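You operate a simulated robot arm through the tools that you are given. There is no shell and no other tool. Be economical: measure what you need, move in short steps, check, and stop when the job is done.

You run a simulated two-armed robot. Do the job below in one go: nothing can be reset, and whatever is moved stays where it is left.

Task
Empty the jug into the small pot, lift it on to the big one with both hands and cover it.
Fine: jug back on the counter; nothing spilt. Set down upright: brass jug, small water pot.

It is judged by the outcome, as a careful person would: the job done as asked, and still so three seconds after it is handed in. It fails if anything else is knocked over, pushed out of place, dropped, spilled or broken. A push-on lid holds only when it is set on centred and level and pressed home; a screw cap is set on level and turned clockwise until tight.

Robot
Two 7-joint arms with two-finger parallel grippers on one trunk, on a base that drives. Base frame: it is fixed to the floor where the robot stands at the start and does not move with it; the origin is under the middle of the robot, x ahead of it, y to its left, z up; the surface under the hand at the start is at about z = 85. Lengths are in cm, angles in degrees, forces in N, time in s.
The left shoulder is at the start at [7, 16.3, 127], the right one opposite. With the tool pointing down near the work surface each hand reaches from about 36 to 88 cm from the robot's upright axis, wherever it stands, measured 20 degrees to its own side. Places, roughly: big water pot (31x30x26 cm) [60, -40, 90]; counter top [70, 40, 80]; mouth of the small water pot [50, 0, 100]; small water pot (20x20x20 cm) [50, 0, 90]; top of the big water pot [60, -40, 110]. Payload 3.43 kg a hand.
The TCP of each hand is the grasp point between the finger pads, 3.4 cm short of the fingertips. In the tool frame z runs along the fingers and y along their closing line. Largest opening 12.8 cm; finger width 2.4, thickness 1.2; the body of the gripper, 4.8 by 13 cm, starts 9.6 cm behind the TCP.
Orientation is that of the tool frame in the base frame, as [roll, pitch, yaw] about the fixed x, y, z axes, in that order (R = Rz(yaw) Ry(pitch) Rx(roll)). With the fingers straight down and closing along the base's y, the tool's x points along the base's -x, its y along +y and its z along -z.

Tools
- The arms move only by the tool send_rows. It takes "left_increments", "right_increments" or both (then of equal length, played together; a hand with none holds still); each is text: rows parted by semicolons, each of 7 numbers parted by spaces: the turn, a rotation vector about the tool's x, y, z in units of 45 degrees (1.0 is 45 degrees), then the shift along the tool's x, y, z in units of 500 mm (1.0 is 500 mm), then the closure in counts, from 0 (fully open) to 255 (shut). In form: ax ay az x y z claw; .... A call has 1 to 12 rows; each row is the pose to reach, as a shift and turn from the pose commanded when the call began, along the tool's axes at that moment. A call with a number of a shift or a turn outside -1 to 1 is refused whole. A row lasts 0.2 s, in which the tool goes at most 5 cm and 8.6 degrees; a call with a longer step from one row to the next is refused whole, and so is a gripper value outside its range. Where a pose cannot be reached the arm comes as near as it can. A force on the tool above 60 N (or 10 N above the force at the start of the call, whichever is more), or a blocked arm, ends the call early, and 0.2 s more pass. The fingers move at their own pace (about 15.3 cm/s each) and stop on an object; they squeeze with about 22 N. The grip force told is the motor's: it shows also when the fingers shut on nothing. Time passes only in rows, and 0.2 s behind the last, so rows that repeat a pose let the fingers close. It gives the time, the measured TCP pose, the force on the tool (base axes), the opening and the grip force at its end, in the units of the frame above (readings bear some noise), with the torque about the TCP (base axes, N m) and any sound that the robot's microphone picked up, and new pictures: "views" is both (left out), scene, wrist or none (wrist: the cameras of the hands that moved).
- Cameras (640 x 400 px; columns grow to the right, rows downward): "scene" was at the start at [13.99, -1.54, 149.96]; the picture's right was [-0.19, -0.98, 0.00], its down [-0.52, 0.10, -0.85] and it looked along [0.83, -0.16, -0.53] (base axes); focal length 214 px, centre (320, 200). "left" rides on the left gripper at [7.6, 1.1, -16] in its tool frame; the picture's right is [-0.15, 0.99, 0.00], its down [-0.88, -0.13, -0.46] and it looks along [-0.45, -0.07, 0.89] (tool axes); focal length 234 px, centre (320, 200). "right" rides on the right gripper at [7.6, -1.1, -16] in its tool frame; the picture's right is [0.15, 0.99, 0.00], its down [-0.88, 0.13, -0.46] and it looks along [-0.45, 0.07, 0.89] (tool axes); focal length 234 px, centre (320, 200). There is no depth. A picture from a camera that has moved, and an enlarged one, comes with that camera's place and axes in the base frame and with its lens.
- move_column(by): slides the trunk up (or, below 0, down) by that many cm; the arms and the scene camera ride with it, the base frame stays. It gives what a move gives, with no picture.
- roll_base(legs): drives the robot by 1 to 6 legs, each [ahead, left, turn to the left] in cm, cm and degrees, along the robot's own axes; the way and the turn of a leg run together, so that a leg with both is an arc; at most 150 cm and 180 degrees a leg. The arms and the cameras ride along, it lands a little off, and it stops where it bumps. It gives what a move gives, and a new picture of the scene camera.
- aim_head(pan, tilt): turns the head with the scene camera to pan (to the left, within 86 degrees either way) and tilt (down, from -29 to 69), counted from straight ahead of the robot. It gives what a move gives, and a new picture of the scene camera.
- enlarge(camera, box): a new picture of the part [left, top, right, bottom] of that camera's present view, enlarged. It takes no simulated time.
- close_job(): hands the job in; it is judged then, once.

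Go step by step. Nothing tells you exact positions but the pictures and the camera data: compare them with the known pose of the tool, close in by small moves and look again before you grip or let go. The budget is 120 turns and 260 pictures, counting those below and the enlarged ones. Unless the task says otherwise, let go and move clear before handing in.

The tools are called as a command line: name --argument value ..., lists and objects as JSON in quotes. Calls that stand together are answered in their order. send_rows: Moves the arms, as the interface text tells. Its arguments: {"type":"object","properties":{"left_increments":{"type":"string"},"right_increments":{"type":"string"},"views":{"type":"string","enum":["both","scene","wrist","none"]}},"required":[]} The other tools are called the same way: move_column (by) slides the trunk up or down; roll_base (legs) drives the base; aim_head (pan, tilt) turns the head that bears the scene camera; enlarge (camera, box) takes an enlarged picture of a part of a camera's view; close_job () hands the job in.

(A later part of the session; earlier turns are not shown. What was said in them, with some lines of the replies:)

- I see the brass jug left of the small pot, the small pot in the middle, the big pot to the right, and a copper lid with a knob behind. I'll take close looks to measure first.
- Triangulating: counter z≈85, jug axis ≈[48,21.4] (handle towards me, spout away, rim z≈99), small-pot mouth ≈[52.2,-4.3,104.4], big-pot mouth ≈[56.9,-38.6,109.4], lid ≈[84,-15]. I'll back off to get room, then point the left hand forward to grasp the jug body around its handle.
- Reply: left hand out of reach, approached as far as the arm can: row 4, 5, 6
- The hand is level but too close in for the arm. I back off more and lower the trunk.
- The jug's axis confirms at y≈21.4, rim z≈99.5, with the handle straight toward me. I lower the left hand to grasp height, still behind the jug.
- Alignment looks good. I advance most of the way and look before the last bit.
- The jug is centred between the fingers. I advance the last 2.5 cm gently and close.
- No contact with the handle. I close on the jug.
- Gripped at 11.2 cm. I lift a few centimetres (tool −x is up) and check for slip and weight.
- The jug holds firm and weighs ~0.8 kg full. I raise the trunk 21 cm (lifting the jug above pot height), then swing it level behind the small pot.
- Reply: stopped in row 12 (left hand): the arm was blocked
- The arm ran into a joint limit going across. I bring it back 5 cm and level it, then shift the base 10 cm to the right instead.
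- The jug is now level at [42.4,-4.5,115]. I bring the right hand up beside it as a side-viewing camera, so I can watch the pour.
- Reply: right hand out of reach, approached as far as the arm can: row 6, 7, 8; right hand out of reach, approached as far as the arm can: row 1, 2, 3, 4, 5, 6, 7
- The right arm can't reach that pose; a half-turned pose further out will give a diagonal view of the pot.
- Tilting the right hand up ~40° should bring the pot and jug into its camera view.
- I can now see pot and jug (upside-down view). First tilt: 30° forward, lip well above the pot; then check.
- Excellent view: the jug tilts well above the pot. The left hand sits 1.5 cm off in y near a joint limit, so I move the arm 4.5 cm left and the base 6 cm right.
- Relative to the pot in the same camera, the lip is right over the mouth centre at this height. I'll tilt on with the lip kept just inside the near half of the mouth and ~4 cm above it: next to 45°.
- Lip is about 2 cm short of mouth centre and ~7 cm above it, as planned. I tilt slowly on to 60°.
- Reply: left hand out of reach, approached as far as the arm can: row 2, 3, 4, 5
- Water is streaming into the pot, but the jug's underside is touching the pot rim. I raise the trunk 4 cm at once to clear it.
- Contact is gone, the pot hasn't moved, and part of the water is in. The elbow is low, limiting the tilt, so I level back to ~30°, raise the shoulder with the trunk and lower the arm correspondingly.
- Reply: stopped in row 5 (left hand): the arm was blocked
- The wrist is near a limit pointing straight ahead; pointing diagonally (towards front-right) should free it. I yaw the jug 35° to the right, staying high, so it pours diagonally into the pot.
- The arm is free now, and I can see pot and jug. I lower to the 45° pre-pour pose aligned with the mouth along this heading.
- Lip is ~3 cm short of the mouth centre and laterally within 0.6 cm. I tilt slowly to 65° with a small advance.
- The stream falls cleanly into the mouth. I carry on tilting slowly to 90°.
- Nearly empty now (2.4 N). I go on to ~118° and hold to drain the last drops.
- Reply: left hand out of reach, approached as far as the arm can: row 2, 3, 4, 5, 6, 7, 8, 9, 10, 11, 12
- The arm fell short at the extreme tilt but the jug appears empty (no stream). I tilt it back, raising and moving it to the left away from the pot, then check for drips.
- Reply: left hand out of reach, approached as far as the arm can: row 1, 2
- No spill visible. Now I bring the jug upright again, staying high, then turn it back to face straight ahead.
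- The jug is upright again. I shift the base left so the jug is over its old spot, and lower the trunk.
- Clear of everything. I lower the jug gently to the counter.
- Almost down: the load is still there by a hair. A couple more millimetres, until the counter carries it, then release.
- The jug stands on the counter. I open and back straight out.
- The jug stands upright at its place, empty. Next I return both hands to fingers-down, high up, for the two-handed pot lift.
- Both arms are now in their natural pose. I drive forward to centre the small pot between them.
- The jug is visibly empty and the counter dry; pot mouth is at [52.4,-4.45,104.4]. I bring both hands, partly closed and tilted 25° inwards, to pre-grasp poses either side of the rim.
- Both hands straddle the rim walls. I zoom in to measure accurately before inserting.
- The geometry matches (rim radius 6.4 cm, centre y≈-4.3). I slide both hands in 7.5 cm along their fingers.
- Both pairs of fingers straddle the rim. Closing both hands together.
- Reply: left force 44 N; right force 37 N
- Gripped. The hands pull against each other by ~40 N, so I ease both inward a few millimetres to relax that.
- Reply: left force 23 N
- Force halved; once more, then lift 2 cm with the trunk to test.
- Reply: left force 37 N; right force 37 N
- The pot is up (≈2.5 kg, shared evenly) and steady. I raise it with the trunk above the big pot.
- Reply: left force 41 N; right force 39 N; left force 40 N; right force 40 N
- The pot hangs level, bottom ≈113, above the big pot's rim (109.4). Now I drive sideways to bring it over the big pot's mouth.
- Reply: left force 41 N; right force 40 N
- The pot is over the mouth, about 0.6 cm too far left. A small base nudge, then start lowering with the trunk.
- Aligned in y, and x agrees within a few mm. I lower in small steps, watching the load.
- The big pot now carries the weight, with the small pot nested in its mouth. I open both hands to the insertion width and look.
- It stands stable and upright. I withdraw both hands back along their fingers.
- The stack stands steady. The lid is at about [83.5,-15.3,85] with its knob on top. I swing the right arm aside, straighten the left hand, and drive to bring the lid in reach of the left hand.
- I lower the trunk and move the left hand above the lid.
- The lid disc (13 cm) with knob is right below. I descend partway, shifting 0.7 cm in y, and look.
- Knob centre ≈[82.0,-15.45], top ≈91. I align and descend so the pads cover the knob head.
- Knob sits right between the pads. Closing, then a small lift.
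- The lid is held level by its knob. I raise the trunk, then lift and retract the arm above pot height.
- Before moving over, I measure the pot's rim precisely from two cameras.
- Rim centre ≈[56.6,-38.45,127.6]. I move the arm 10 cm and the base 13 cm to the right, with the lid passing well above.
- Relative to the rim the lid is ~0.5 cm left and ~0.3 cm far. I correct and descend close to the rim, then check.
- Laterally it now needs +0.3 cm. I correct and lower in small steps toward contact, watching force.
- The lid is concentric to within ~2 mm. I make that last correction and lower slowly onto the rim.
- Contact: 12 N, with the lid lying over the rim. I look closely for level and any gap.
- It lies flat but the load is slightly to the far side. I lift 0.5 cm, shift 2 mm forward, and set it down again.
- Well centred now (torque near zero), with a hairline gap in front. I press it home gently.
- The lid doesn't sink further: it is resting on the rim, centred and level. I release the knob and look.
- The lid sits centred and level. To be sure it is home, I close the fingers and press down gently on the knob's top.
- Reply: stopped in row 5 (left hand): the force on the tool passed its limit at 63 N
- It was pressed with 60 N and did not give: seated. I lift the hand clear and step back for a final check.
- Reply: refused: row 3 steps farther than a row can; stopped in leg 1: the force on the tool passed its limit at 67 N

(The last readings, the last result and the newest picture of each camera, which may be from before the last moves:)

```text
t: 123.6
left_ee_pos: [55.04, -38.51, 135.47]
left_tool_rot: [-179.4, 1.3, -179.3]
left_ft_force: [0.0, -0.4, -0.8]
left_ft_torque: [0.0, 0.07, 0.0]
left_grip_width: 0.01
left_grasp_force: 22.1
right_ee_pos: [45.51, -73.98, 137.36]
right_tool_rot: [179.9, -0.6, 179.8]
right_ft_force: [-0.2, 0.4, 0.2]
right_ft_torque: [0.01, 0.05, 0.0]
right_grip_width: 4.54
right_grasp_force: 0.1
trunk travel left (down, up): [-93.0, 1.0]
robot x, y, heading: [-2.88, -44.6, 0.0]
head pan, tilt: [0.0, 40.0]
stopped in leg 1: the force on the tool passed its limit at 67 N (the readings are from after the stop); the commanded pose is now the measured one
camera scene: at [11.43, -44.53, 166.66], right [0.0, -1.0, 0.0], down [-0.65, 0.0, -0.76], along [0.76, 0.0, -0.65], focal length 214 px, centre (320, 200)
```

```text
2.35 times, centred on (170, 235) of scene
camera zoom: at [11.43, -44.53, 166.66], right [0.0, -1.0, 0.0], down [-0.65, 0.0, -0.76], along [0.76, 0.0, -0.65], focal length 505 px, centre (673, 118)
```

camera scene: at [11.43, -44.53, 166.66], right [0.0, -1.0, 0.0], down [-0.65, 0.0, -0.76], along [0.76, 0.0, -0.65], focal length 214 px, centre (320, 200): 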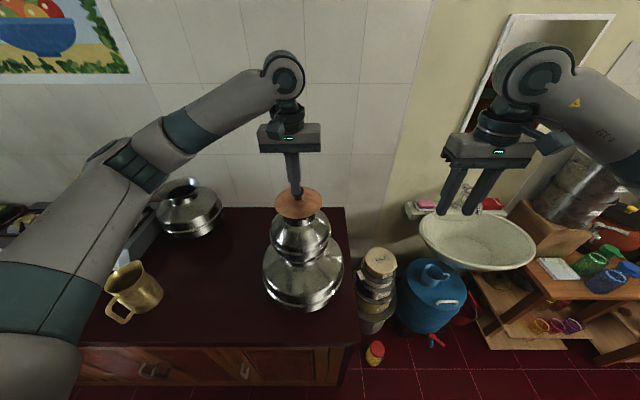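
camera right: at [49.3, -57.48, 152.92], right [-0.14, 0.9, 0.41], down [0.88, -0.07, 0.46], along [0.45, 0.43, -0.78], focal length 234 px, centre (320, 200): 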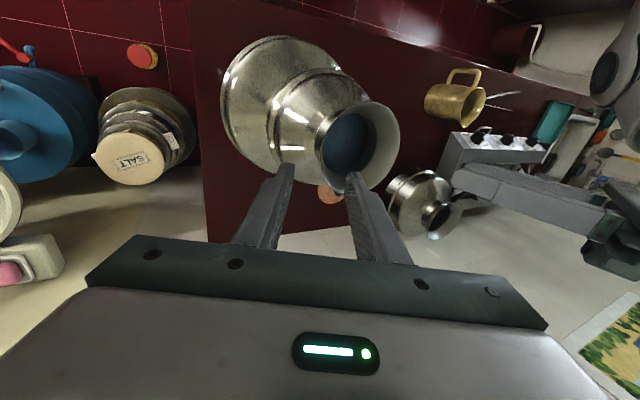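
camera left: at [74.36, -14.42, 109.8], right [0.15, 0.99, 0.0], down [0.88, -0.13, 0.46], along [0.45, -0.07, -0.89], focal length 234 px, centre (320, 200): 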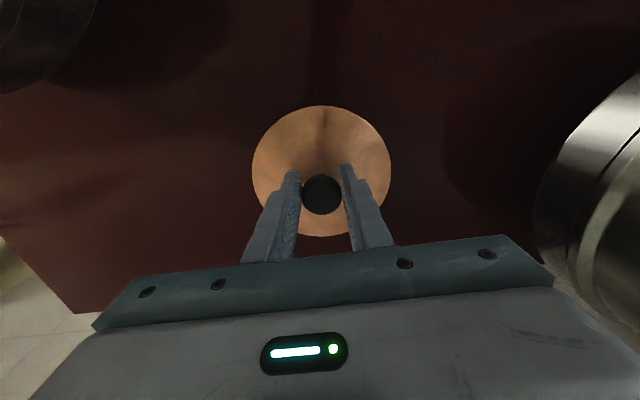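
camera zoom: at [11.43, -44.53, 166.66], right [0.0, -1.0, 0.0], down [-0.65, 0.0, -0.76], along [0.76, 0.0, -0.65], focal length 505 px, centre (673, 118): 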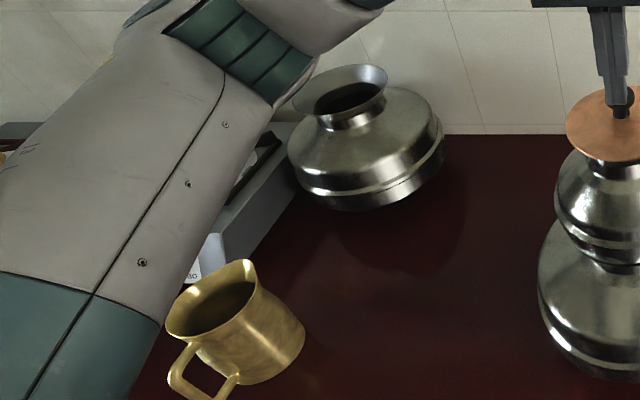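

My lift call was refused while the base still drove and dragged on the knob; it stopped after 2–3 cm. I lift straight up now and inspect the lid.

send_rows --left_increments "0 0 0 0 0 -0.02 255; 0 0 0 0 0 -0.06 255; 0 0 0 0 0 -0.12 255; 0 0 0 0 0 -0.16 255; 0 0 0 0 0 -0.16 255" --views "none"

enlarge --camera "scene" --box '[250, 170, 350, 260]'

enlarge --camera "left" --box '[200, 20, 440, 240]'

```text
t: 124.8
left_ee_pos: [54.26, -38.33, 143.77]
left_tool_rot: [-179.4, 1.4, -179.4]
left_ft_force: [1.1, 0.0, -0.4]
left_ft_torque: [0.02, 0.05, 0.01]
left_grip_width: 0.0
left_grasp_force: 21.5
right_ee_pos: [44.98, -74.03, 137.62]
right_tool_rot: [179.9, -0.2, 179.8]
right_ft_force: [-0.1, -0.4, -0.5]
right_ft_torque: [-0.01, 0.02, -0.01]
right_grip_width: 4.52
right_grasp_force: 0.1
trunk travel left (down, up): [-93.0, 1.0]
robot x, y, heading: [-3.28, -44.69, 0.1]
head pan, tilt: [0.0, 40.0]
```

```text
4.44 times, centred on (300, 215) of scene
camera zoom: at [10.85, -44.49, 166.71], right [0.0, -1.0, 0.0], down [-0.64, 0.0, -0.76], along [0.76, 0.0, -0.64], focal length 953 px, centre (409, 133)
```

zoom: 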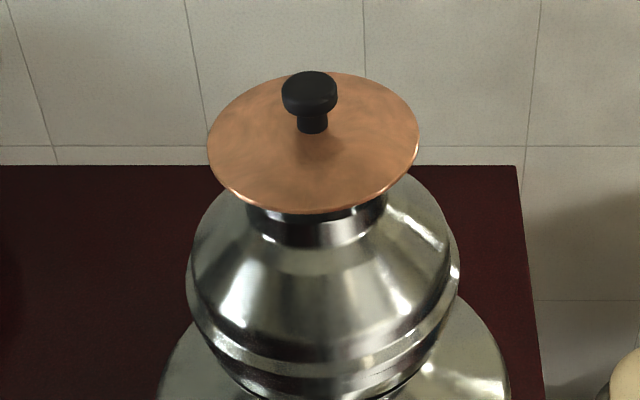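

```text
1.82 times, centred on (320, 130) of left
camera zoom: at [46.26, -37.24, 159.37], right [0.14, 0.99, -0.01], down [0.87, -0.12, 0.48], along [0.47, -0.07, -0.88], focal length 426 px, centre (320, 327)
```

zoom: 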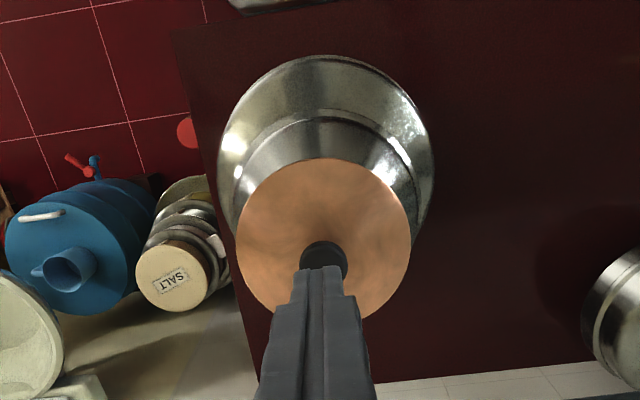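

The lid is still on but got pulled ~1 cm towards me; it must be re-centred. I straighten the hand, open, and go back over the knob.

send_rows --left_increments "0 0 0 0 0 0 128; -0.013 0.031 0 -0.014 0 0 128; -0.013 0.031 0 -0.028 -0.003 0.04 128; -0.013 0.031 0 -0.028 -0.003 0.09 128; -0.013 0.031 0 -0.028 -0.003 0.13 128; -0.013 0.031 0 -0.028 -0.003 0.13 128" --views "none"

enlarge --camera "left" --box '[220, 40, 420, 240]'

enlarge --camera "scene" --box '[260, 170, 340, 250]'

```text
t: 126.2
left_ee_pos: [55.56, -38.63, 137.41]
left_tool_rot: [-180.0, 0.2, -179.5]
left_ft_force: [-0.2, 0.1, -0.8]
left_ft_torque: [0.0, 0.01, 0.02]
left_grip_width: 6.37
left_grasp_force: 0.0
right_ee_pos: [44.74, -74.03, 137.56]
right_tool_rot: [179.9, -0.2, 179.9]
right_ft_force: [0.6, 0.1, -1.0]
right_ft_torque: [0.01, 0.01, 0.01]
right_grip_width: 4.55
right_grasp_force: 0.1
trunk travel left (down, up): [-93.0, 1.0]
robot x, y, heading: [-2.99, -44.77, 0.2]
head pan, tilt: [0.0, 40.0]
```

```text
2.00 times, centred on (320, 140) of left
camera zoom: at [47.97, -37.63, 153.25], right [0.14, 0.99, 0.0], down [0.88, -0.12, 0.46], along [0.45, -0.06, -0.89], focal length 468 px, centre (320, 320)
```

zoom: 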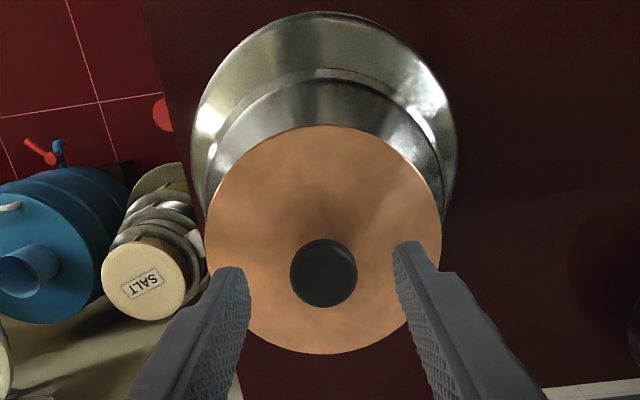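

```text
5.00 times, centred on (300, 210) of scene
camera zoom: at [10.59, -44.53, 166.74], right [0.0, -1.0, 0.0], down [-0.64, 0.0, -0.77], along [0.77, 0.0, -0.64], focal length 1072 px, centre (420, 150)
```

zoom: 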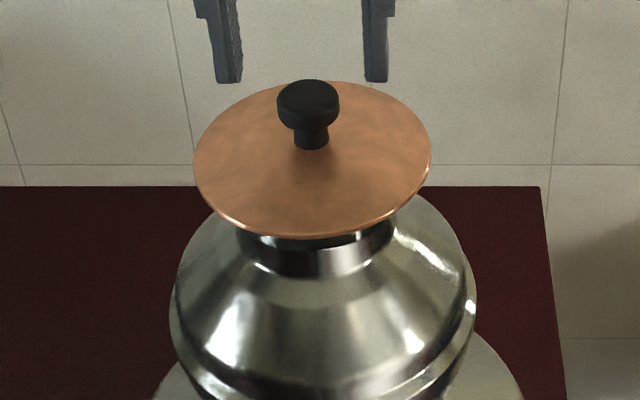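

Measured: the pots did not move; only the lid slid ~0.6 cm. I grip the knob again, lift 0.8 cm, and shift it back.

send_rows --left_increments "0 0 0 -0.01 0.003 0.03 128; 0 0 0 -0.01 0.003 0.06 128; 0 0 0 -0.01 0.003 0.085 128; 0 0 0 -0.01 0.003 0.085 128; 0 0 0 -0.01 0.003 0.085 180; 0 0 0 -0.01 0.003 0.085 255; 0 0 0 -0.01 0.003 0.085 255; 0 0 0 -0.01 0.003 0.085 255" --views "none"

enlarge --camera "scene" --box '[260, 170, 340, 250]'

```text
t: 128.0
left_ee_pos: [56.2, -38.58, 133.01]
left_tool_rot: [-179.7, 0.1, -179.4]
left_ft_force: [-0.3, 0.7, 0.6]
left_ft_torque: [0.01, -0.01, 0.0]
left_grip_width: 3.31
left_grasp_force: 22.2
right_ee_pos: [44.73, -74.1, 137.58]
right_tool_rot: [179.9, -0.2, 180.0]
right_ft_force: [0.5, 0.3, -0.4]
right_ft_torque: [-0.01, 0.01, -0.02]
right_grip_width: 4.54
right_grasp_force: 0.0
trunk travel left (down, up): [-93.0, 1.0]
robot x, y, heading: [-2.79, -44.56, 0.1]
head pan, tilt: [0.0, 40.0]
```

```text
5.00 times, centred on (300, 210) of scene
camera zoom: at [10.6, -44.5, 166.74], right [0.0, -1.0, 0.0], down [-0.64, 0.0, -0.77], along [0.77, 0.0, -0.64], focal length 1072 px, centre (420, 150)
```

zoom: 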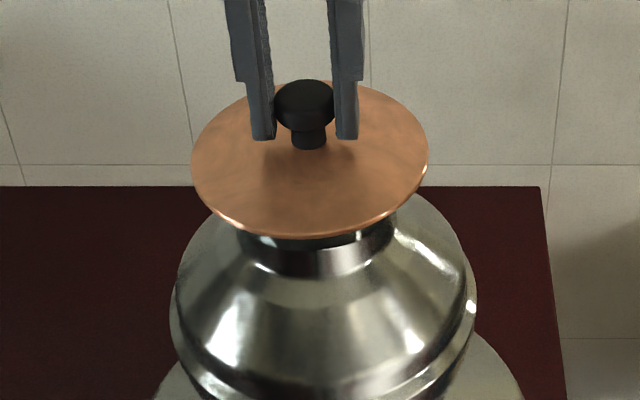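

send_rows --left_increments "0 0 0 0 0 -0.008 255; 0 0 0 0 0 -0.016 255; 0 0 0 -0.011 0 -0.016 255; 0 0 0 -0.011 0 -0.016 255" --views "none"

enlarge --camera "scene" --box '[270, 180, 330, 240]'

enlarge --camera "left" --box '[240, 60, 400, 200]'

```text
t: 129.0
left_ee_pos: [56.76, -38.45, 134.04]
left_tool_rot: [-179.8, 0.1, -179.4]
left_ft_force: [-0.1, 0.1, -1.1]
left_ft_torque: [0.02, -0.03, 0.0]
left_grip_width: 3.28
left_grasp_force: 21.5
right_ee_pos: [44.66, -74.02, 137.58]
right_tool_rot: [179.9, -0.2, 179.8]
right_ft_force: [0.1, -0.8, 0.2]
right_ft_torque: [0.0, -0.01, 0.02]
right_grip_width: 4.49
right_grasp_force: 0.1
trunk travel left (down, up): [-93.0, 1.0]
robot x, y, heading: [-2.94, -44.56, 0.1]
head pan, tilt: [0.0, 40.0]
```

```text
6.67 times, centred on (300, 210) of scene
camera zoom: at [10.6, -44.5, 166.74], right [0.0, -1.0, 0.0], down [-0.64, 0.0, -0.77], along [0.77, 0.0, -0.64], focal length 1430 px, centre (453, 133)
```

zoom: 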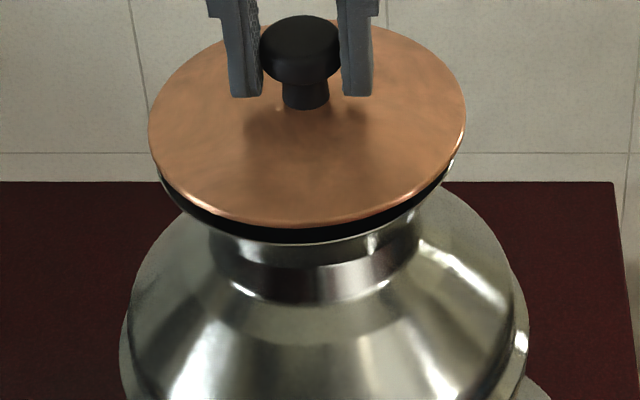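

```text
2.86 times, centred on (320, 130) of left
camera zoom: at [49.06, -37.48, 149.79], right [0.14, 0.99, 0.0], down [0.88, -0.12, 0.46], along [0.45, -0.06, -0.89], focal length 669 px, centre (320, 400)
```

zoom: 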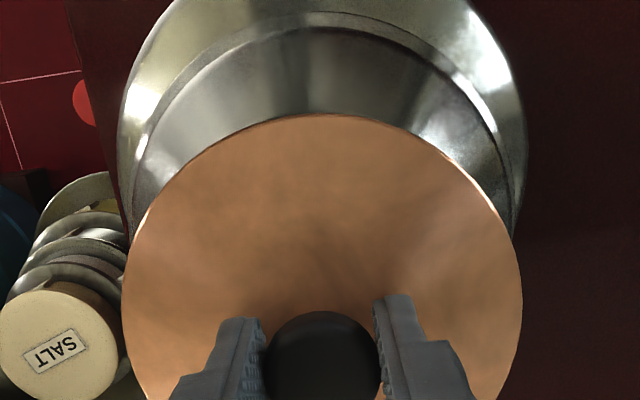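

Centred within ~0.2 cm; a tiny −0.15 cm x trim and set it down.

send_rows --left_increments "0 0 0 0.003 0 0.005 255; 0 0 0 0.003 0 0.01 255; 0 0 0 0.003 0 0.015 255; 0 0 0 0.003 0 0.02 255; 0 0 0 0.003 0 0.023 255; 0 0 0 0.003 0 0.023 255" --views "none"

enlarge --camera "scene" --box '[270, 180, 330, 240]'

enlarge --camera "left" --box '[240, 60, 400, 200]'

```text
t: 130.4
left_ee_pos: [56.54, -38.49, 132.84]
left_tool_rot: [-179.8, 0.2, -179.4]
left_ft_force: [4.2, 1.1, 16.3]
left_ft_torque: [0.03, -0.2, 0.02]
left_grip_width: 3.3
left_grasp_force: 21.9
right_ee_pos: [44.7, -73.91, 137.68]
right_tool_rot: [179.8, -0.2, 179.9]
right_ft_force: [-0.6, 0.6, 0.1]
right_ft_torque: [0.0, 0.03, 0.01]
right_grip_width: 4.52
right_grasp_force: 0.1
trunk travel left (down, up): [-93.0, 1.0]
robot x, y, heading: [-3.17, -44.78, -0.2]
head pan, tilt: [0.0, 40.0]
```

```text
6.67 times, centred on (300, 210) of scene
camera zoom: at [10.48, -44.48, 166.76], right [0.0, -1.0, 0.0], down [-0.64, 0.0, -0.77], along [0.77, 0.0, -0.64], focal length 1430 px, centre (453, 133)
```

zoom: 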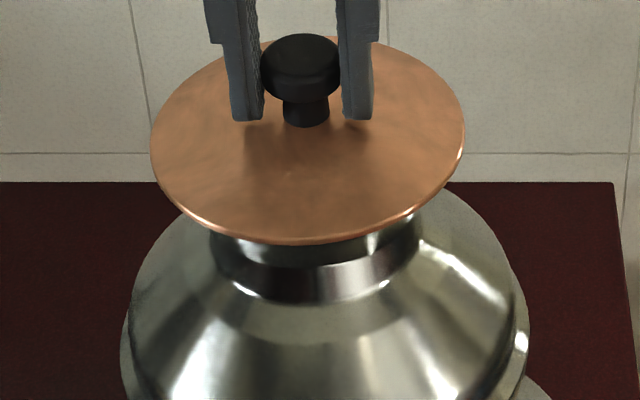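

```text
2.86 times, centred on (320, 130) of left
camera zoom: at [48.8, -37.43, 148.71], right [0.14, 0.99, 0.0], down [0.88, -0.12, 0.46], along [0.46, -0.06, -0.89], focal length 669 px, centre (320, 400)
```

zoom: 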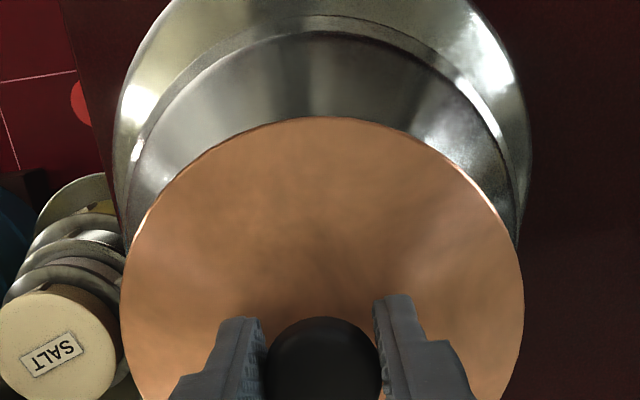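

The lid lies flat with even overhang. I release and lift straight up.

send_rows --left_increments "0 0 0 0 0 -0.002 220; 0 0 0 0 0 -0.002 180; 0 0 0 0 0 -0.002 140; 0 0 0 0 0 -0.002 110; 0 0 0 0 0 -0.03 110; 0 0 0 0 0 -0.08 110; 0 0 0 0 0 -0.14 110; 0 0 0 0 0 -0.2 110; 0 0 0 0 0 -0.26 110; 0 0 0 0 0 -0.26 110" --views "none"

enlarge --camera "scene" --box '[260, 170, 340, 250]'

enlarge --camera "left" --box '[220, 40, 420, 240]'

```text
t: 132.6
left_ee_pos: [56.58, -38.46, 145.95]
left_tool_rot: [-179.9, 0.0, -179.5]
left_ft_force: [0.4, -0.3, -0.5]
left_ft_torque: [0.0, 0.01, 0.03]
left_grip_width: 7.26
left_grasp_force: 0.2
right_ee_pos: [44.71, -73.82, 137.58]
right_tool_rot: [179.9, -0.3, 179.9]
right_ft_force: [0.2, -0.9, -0.3]
right_ft_torque: [0.0, 0.0, 0.01]
right_grip_width: 4.52
right_grasp_force: 0.0
trunk travel left (down, up): [-93.0, 1.0]
robot x, y, heading: [-2.9, -44.7, -0.2]
head pan, tilt: [0.0, 40.0]
```

```text
5.00 times, centred on (300, 210) of scene
camera zoom: at [10.61, -44.49, 166.74], right [0.0, -1.0, 0.0], down [-0.64, 0.0, -0.77], along [0.77, 0.0, -0.64], focal length 1072 px, centre (420, 150)
```

zoom: 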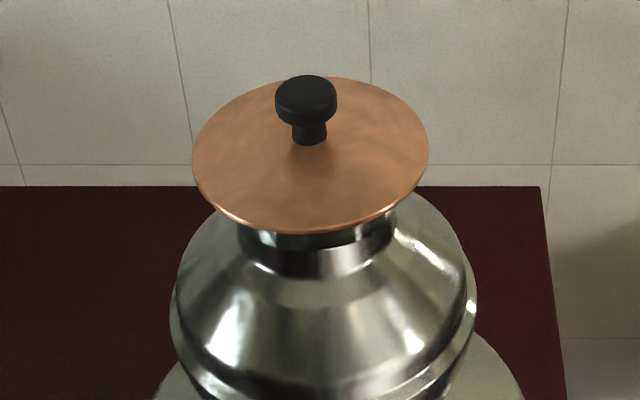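

```text
2.00 times, centred on (320, 140) of left
camera zoom: at [48.95, -37.34, 161.69], right [0.14, 0.99, 0.0], down [0.88, -0.12, 0.46], along [0.45, -0.06, -0.89], focal length 468 px, centre (320, 320)
```

zoom: 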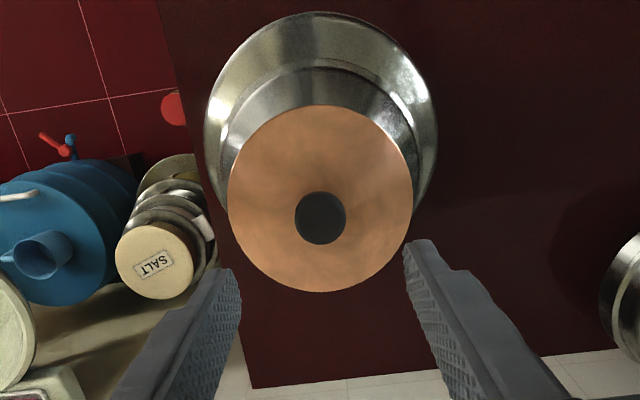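

The lid is centred and level, with the hand 10 cm above it. Now I back the robot away for a final overall check.

roll_base --legs '[[-30, 0, 0]]'

enlarge --camera "scene" --box '[100, 120, 400, 320]'

enlarge --camera "scene" --box '[250, 130, 350, 230]'

```text
t: 134.7
left_ee_pos: [26.58, -38.33, 145.76]
left_tool_rot: [-179.8, -0.1, -179.5]
left_ft_force: [0.1, -0.4, 0.4]
left_ft_torque: [-0.02, 0.04, 0.0]
left_grip_width: 7.27
left_grasp_force: 0.0
right_ee_pos: [14.89, -73.92, 137.52]
right_tool_rot: [179.9, -0.4, 179.9]
right_ft_force: [0.3, -0.6, -1.0]
right_ft_torque: [-0.02, 0.03, -0.05]
right_grip_width: 4.53
right_grasp_force: 0.0
trunk travel left (down, up): [-93.0, 1.0]
robot x, y, heading: [-33.24, -44.79, 0.0]
head pan, tilt: [0.0, 40.0]
camera scene: at [-19.23, -44.52, 166.71], right [0.0, -1.0, 0.0], down [-0.64, 0.0, -0.76], along [0.76, 0.0, -0.64], focal length 214 px, centre (320, 200)
```

scene: 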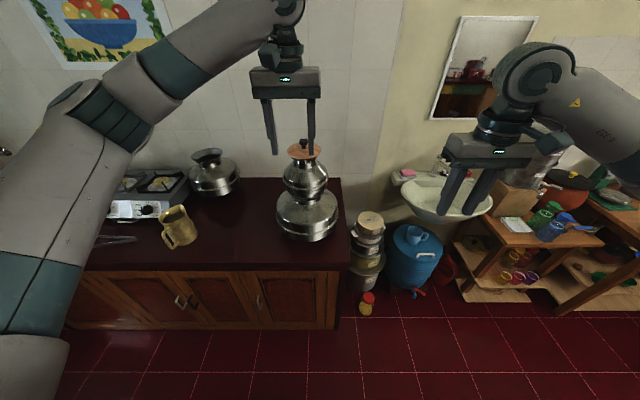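

```text
2.00 times, centred on (250, 220) of scene
camera zoom: at [-19.23, -44.52, 166.71], right [0.0, -1.0, 0.0], down [-0.64, 0.0, -0.76], along [0.76, 0.0, -0.64], focal length 429 px, centre (460, 160)
```

zoom: 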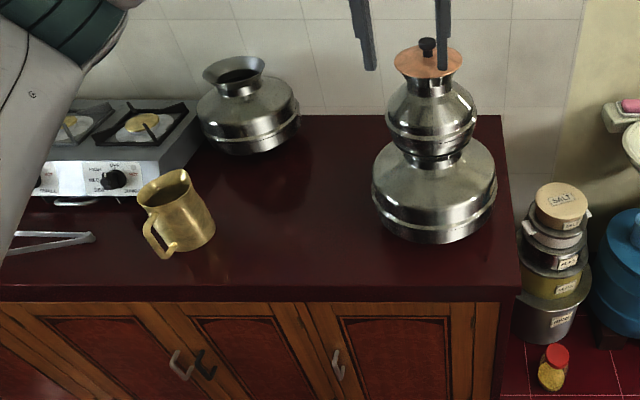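

```text
4.00 times, centred on (300, 180) of scene
camera zoom: at [-19.23, -44.52, 166.71], right [0.0, -1.0, 0.0], down [-0.64, 0.0, -0.76], along [0.76, 0.0, -0.64], focal length 858 px, centre (400, 280)
```

zoom: 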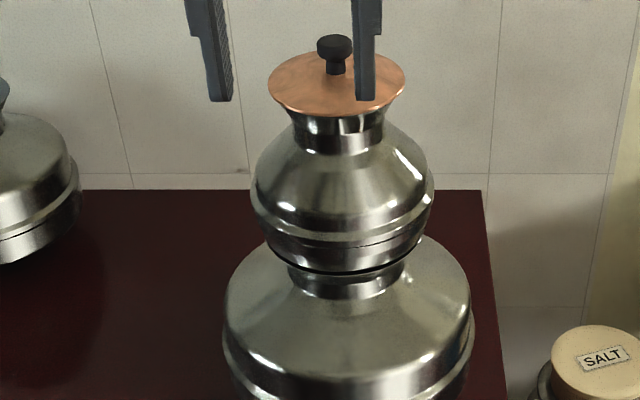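

Everything checks: the jug is empty and upright on the counter, the small pot stands level on the big one, the lid is flat and centred, and the counter is dry. Handing in.

close_job

```text
The job is handed in.
```

The jug is emptied into the small pot and stands upright back on the counter. The small pot was lifted with both hands onto the big one and is covered with its lid. I saw no water spilt.

While backing away I dragged the lid about 0.6 cm off centre. I gripped it again, re-centred it to within about 2 mm, and the final view shows it level and in place. Earlier, the jug briefly touched the small pot's rim during the pour, but the pot did not move.
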